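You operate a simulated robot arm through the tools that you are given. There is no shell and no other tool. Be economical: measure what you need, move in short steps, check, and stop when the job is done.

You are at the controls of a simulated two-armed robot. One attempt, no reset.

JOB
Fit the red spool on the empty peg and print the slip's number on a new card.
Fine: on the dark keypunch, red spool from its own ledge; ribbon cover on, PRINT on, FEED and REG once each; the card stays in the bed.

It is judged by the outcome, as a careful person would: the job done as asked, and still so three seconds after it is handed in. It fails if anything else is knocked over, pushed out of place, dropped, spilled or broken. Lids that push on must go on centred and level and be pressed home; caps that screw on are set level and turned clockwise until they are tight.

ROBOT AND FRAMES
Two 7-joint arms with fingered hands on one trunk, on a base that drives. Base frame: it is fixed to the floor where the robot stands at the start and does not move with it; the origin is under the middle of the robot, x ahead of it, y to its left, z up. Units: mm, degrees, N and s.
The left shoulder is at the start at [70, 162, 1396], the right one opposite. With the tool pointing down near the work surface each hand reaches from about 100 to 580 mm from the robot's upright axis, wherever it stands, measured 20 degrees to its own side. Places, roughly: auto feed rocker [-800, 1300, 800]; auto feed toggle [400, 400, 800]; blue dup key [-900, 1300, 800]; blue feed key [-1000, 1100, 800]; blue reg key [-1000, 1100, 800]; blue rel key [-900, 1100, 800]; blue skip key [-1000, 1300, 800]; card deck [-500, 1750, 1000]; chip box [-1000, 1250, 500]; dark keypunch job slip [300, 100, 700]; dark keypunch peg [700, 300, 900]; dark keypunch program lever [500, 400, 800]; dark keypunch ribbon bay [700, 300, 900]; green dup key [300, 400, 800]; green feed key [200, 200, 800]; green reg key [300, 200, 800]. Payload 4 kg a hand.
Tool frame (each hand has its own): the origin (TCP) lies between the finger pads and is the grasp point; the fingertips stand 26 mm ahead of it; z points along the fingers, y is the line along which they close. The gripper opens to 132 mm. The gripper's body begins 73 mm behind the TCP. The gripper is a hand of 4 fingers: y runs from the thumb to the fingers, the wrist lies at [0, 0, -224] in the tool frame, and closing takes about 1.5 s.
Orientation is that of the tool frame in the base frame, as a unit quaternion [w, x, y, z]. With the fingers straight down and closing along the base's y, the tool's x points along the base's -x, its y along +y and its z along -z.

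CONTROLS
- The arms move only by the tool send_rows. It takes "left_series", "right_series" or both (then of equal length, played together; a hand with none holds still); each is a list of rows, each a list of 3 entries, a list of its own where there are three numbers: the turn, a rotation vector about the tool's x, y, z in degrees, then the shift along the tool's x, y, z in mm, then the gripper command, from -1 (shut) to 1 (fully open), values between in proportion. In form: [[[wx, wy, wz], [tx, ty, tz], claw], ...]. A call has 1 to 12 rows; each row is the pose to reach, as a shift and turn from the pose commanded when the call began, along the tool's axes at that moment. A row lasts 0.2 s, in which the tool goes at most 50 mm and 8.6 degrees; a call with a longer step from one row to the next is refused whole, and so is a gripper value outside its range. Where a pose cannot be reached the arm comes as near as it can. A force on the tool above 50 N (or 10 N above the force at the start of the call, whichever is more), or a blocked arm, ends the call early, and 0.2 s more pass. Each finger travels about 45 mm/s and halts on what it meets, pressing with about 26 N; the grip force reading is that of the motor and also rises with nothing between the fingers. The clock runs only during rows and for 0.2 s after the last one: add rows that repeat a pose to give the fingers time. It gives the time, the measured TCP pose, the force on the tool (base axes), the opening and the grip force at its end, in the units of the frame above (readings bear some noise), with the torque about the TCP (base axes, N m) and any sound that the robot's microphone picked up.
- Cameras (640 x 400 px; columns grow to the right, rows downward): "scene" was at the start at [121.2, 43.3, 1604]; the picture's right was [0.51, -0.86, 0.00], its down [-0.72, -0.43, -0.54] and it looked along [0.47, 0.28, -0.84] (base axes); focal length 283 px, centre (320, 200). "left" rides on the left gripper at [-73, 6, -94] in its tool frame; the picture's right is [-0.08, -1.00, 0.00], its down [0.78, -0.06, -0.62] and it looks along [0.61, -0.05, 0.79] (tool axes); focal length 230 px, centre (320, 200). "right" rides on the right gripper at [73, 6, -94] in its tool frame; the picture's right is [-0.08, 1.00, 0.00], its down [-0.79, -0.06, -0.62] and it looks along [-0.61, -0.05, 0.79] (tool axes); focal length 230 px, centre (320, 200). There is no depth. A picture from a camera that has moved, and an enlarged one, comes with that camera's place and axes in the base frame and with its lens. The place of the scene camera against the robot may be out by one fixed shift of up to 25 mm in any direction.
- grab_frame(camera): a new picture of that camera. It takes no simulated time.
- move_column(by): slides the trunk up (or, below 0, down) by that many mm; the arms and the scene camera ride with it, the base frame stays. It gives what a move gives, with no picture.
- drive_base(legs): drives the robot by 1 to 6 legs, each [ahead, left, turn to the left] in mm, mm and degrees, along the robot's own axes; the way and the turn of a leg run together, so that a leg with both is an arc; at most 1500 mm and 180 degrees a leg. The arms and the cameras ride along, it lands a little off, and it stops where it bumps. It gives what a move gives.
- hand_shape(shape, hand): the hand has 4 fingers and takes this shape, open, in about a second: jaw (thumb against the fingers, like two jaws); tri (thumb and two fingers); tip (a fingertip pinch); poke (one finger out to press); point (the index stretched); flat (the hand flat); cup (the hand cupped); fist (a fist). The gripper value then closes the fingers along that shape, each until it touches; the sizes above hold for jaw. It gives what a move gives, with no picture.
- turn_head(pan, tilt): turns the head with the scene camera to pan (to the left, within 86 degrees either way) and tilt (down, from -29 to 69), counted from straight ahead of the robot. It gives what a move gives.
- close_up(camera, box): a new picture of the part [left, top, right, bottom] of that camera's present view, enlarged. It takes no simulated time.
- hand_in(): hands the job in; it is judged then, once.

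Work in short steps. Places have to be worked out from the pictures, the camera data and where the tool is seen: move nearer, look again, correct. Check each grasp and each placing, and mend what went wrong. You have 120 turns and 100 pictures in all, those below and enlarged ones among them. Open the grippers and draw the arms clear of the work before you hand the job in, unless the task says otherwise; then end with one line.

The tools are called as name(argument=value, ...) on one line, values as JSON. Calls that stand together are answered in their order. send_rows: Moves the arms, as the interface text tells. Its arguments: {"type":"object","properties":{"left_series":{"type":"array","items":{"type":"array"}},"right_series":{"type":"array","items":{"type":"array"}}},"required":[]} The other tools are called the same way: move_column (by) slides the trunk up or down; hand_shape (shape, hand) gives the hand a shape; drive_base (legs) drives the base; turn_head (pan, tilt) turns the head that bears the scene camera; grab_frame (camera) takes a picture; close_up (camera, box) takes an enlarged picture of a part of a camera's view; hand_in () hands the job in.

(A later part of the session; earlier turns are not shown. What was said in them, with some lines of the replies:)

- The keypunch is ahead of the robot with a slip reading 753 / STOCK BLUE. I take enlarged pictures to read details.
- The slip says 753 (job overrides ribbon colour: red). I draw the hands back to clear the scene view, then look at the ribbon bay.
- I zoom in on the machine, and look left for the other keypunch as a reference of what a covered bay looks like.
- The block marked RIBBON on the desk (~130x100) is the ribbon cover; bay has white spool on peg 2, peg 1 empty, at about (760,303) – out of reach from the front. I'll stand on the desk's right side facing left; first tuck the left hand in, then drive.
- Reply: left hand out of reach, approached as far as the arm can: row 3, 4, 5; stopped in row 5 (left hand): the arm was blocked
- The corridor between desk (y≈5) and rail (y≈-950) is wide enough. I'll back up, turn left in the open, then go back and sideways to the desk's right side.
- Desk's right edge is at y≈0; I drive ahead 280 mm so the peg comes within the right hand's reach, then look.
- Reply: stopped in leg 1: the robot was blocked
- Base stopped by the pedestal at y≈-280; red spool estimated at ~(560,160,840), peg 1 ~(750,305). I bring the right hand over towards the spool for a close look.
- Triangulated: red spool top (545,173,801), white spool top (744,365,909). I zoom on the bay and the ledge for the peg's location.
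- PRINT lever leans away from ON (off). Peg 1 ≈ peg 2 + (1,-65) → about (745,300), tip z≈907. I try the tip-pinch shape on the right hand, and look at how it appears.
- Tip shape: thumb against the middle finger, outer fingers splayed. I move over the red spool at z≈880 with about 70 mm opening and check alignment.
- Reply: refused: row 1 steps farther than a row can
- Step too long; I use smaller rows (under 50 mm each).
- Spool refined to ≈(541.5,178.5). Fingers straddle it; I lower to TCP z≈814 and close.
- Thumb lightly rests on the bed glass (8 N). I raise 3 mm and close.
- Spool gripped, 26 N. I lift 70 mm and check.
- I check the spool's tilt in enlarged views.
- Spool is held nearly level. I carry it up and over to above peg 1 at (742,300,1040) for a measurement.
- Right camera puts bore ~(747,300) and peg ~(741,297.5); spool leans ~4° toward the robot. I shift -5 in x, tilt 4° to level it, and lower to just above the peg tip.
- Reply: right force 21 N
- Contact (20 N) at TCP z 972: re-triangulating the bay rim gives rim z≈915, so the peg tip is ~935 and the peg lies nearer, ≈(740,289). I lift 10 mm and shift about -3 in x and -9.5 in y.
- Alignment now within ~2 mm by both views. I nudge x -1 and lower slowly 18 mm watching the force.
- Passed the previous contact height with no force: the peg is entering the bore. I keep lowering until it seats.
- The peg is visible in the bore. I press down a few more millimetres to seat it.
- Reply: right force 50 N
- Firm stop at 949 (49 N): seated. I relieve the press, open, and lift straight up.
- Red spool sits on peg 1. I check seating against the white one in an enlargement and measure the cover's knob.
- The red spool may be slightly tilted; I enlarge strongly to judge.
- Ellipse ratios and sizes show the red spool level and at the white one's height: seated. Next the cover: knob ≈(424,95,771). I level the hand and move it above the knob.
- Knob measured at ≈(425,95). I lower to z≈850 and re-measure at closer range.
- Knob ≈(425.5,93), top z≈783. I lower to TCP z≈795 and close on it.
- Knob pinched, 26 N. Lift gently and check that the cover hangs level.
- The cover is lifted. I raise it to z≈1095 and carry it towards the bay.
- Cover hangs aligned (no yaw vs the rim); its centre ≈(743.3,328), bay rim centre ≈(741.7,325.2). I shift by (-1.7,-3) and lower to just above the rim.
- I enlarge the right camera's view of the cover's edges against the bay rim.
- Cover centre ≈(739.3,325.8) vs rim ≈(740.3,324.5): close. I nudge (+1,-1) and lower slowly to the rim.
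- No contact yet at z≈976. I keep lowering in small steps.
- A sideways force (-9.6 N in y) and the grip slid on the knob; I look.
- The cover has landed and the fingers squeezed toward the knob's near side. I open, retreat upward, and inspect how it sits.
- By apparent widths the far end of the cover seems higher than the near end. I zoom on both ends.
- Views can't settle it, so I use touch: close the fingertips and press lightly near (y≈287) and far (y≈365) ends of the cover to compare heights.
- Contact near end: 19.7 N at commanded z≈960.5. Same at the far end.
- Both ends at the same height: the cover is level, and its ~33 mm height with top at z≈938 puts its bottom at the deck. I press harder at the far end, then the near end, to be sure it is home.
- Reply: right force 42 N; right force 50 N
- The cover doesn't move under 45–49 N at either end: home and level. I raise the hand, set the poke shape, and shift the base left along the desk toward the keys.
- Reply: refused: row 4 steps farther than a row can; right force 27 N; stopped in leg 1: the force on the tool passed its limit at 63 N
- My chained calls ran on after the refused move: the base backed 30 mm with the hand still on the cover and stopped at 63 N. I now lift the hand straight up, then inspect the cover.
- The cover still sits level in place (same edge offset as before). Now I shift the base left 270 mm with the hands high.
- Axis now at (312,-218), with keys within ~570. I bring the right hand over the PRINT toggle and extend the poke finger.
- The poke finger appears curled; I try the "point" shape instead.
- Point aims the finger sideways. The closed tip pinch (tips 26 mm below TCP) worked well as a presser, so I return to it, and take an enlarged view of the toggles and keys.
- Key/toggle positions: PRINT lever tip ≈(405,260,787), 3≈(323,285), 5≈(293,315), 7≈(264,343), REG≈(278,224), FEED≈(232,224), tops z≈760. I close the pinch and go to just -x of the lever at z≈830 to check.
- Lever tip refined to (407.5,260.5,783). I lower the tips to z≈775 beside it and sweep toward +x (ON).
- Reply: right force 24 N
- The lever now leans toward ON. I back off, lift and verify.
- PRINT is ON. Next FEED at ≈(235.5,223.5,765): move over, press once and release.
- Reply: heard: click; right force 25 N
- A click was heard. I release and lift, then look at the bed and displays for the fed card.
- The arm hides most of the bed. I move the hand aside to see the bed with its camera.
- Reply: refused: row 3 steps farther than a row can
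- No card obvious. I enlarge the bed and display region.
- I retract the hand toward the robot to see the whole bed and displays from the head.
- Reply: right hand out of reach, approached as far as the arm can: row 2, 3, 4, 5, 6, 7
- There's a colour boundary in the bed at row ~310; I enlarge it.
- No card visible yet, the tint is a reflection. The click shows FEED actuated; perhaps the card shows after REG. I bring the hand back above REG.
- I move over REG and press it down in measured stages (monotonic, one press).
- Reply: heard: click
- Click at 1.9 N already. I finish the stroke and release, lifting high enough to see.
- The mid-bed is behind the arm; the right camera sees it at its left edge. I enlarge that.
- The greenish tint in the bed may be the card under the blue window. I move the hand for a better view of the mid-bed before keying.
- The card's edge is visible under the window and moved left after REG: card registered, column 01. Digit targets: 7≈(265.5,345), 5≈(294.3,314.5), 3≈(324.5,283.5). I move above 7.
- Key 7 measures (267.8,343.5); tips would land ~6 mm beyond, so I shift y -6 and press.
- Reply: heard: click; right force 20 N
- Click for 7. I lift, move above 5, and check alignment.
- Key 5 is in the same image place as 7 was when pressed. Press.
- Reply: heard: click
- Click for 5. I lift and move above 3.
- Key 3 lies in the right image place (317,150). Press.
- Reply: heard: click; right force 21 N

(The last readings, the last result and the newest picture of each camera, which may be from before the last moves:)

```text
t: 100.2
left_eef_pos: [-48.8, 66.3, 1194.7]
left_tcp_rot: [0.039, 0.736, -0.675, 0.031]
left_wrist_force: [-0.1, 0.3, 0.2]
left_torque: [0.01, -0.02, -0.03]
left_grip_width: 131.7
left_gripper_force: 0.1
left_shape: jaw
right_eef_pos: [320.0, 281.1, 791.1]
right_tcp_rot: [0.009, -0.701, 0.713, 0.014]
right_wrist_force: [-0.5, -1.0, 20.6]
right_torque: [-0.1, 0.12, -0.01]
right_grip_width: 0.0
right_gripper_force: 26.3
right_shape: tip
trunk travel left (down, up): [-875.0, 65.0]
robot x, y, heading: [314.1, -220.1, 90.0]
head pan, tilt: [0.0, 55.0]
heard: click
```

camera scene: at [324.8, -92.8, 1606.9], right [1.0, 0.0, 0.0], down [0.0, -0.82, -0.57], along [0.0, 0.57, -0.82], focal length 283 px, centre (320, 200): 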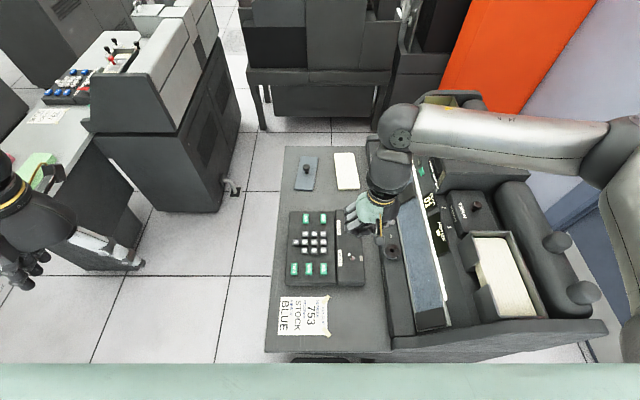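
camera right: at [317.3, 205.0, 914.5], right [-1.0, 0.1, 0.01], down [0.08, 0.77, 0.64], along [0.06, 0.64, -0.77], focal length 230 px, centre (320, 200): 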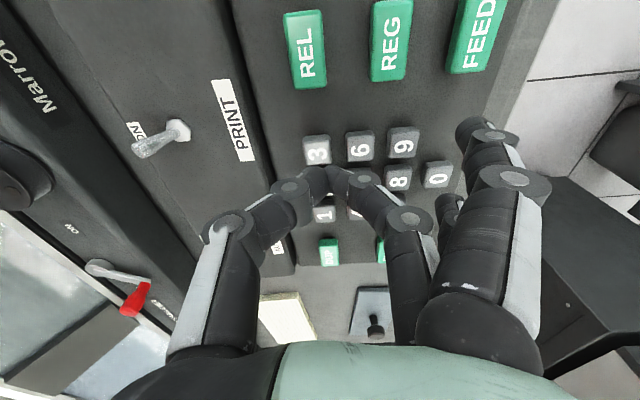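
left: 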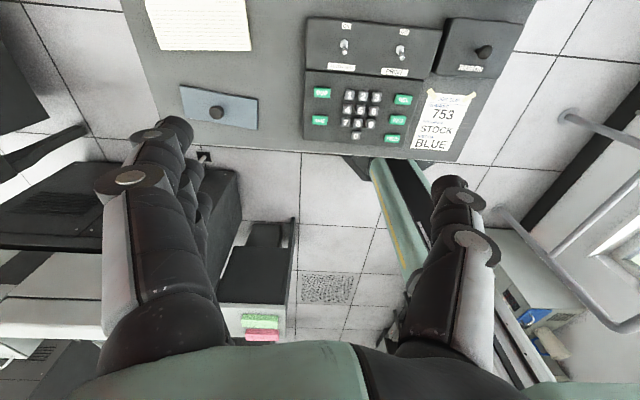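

Click for 3. I lift, and move to the viewpoint from which displays are visible.

send_rows(right_series=[[[0, 0, 0], [0, 0, -15], -1], [[0, 0, 0], [0, 0, -50], -1], [[0, 0, 0], [15, -15, -90], -1], [[0, 0, 0], [35, -30, -125], -1], [[0, 0, 0], [55, -55, -160], -1], [[0, 0, 0], [75, -80, -190], -1], [[0, 0, 0], [90, -105, -215], -1], [[0, 0, 0], [90, -105, -215], -1]])

close_up(camera="right", box=[60, 20, 340, 330])

```text
t: 102.0
left_eef_pos: [-48.6, 68.5, 1192.9]
left_tcp_rot: [0.04, 0.736, -0.675, 0.033]
left_wrist_force: [0.4, -0.1, -0.7]
left_torque: [0.0, -0.02, -0.02]
left_grip_width: 132.0
left_gripper_force: 0.0
left_shape: jaw
right_eef_pos: [428.4, 184.6, 1000.8]
right_tcp_rot: [0.009, -0.701, 0.713, 0.011]
right_wrist_force: [0.7, 0.0, 0.2]
right_torque: [0.01, 0.0, 0.0]
right_grip_width: 0.0
right_gripper_force: 25.4
right_shape: tip
trunk travel left (down, up): [-875.0, 65.0]
robot x, y, heading: [312.0, -223.8, 90.1]
head pan, tilt: [0.0, 55.0]
```

```text
1.29 times, centred on (200, 175) of right
camera zoom: at [422.4, 108.5, 1092.3], right [-1.0, 0.1, 0.01], down [0.08, 0.77, 0.64], along [0.06, 0.64, -0.77], focal length 297 px, centre (475, 232)
```

zoom: 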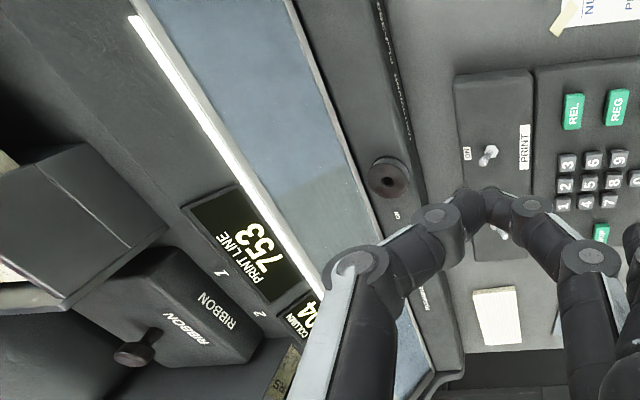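

PRINT LINE shows 753, column 04, cover in place. I open the hand and draw it clear.

send_rows(right_series=[[[0, 0, 0], [20, 10, -35], -1], [[0, 0, 0], [40, 20, -70], 0], [[0, 0, 0], [60, 30, -105], 1], [[0, 0, 0], [80, 40, -140], 1], [[0, 0, 0], [100, 50, -170], 1], [[0, 0, 0], [100, 50, -170], 1]])

drive_base(legs=[[-200, 0, 0]])

grab_frame(camera="scene")

```text
t: 103.5
left_eef_pos: [-46.6, 68.3, 1192.8]
left_tcp_rot: [0.04, 0.736, -0.675, 0.032]
left_wrist_force: [0.0, 0.6, -0.2]
left_torque: [-0.02, 0.0, -0.01]
left_grip_width: 131.9
left_gripper_force: 0.1
left_shape: jaw
right_eef_pos: [376.0, 79.9, 1167.0]
right_tcp_rot: [0.009, -0.701, 0.713, 0.012]
right_wrist_force: [0.0, 0.2, 0.1]
right_torque: [-0.01, 0.03, -0.01]
right_grip_width: 90.3
right_gripper_force: 0.0
right_shape: tip
trunk travel left (down, up): [-875.0, 65.0]
robot x, y, heading: [312.1, -221.5, 90.3]
head pan, tilt: [0.0, 55.0]
```

```text
t: 105.0
left_eef_pos: [-48.9, -124.9, 1192.1]
left_tcp_rot: [0.041, 0.737, -0.674, 0.033]
left_wrist_force: [-0.1, 1.2, 1.3]
left_torque: [-0.03, 0.0, -0.02]
left_grip_width: 131.8
left_gripper_force: 0.1
left_shape: jaw
right_eef_pos: [375.9, -112.6, 1166.7]
right_tcp_rot: [0.009, -0.7, 0.714, 0.01]
right_wrist_force: [-0.3, 0.2, -0.8]
right_torque: [-0.04, 0.0, 0.01]
right_grip_width: 131.7
right_gripper_force: 0.0
right_shape: tip
trunk travel left (down, up): [-875.0, 65.0]
robot x, y, heading: [313.0, -418.3, 89.9]
head pan, tilt: [0.0, 55.0]
```

```text
5 pictures are left
camera scene: at [324.8, -283.8, 1606.4], right [1.0, 0.0, 0.0], down [0.0, -0.82, -0.57], along [0.0, 0.57, -0.82], focal length 283 px, centre (320, 200)
```

scene: 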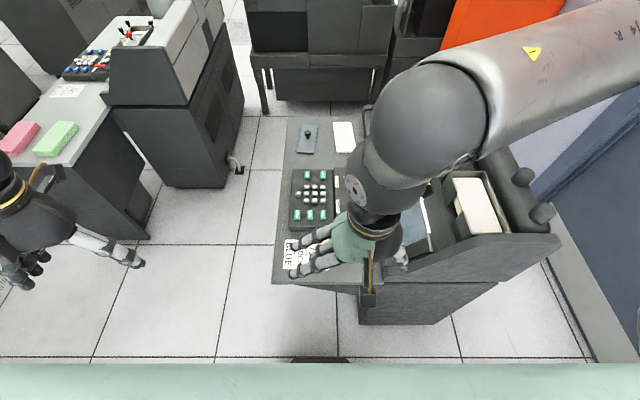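

Everything is in order and the arms are clear of the work; I hand in.

hand_in()

```text
The job is handed in.
```

The red spool is on peg 1 of the dark keypunch, the ribbon cover is pressed home, and PRINT is on. FEED and REG were each pressed once, the print line reads 753, and the card is still in the bed. Partway through, the base backed up 30 mm with the hand still on the cover and stopped at 63 N; in the pictures afterwards the cover still sat level.
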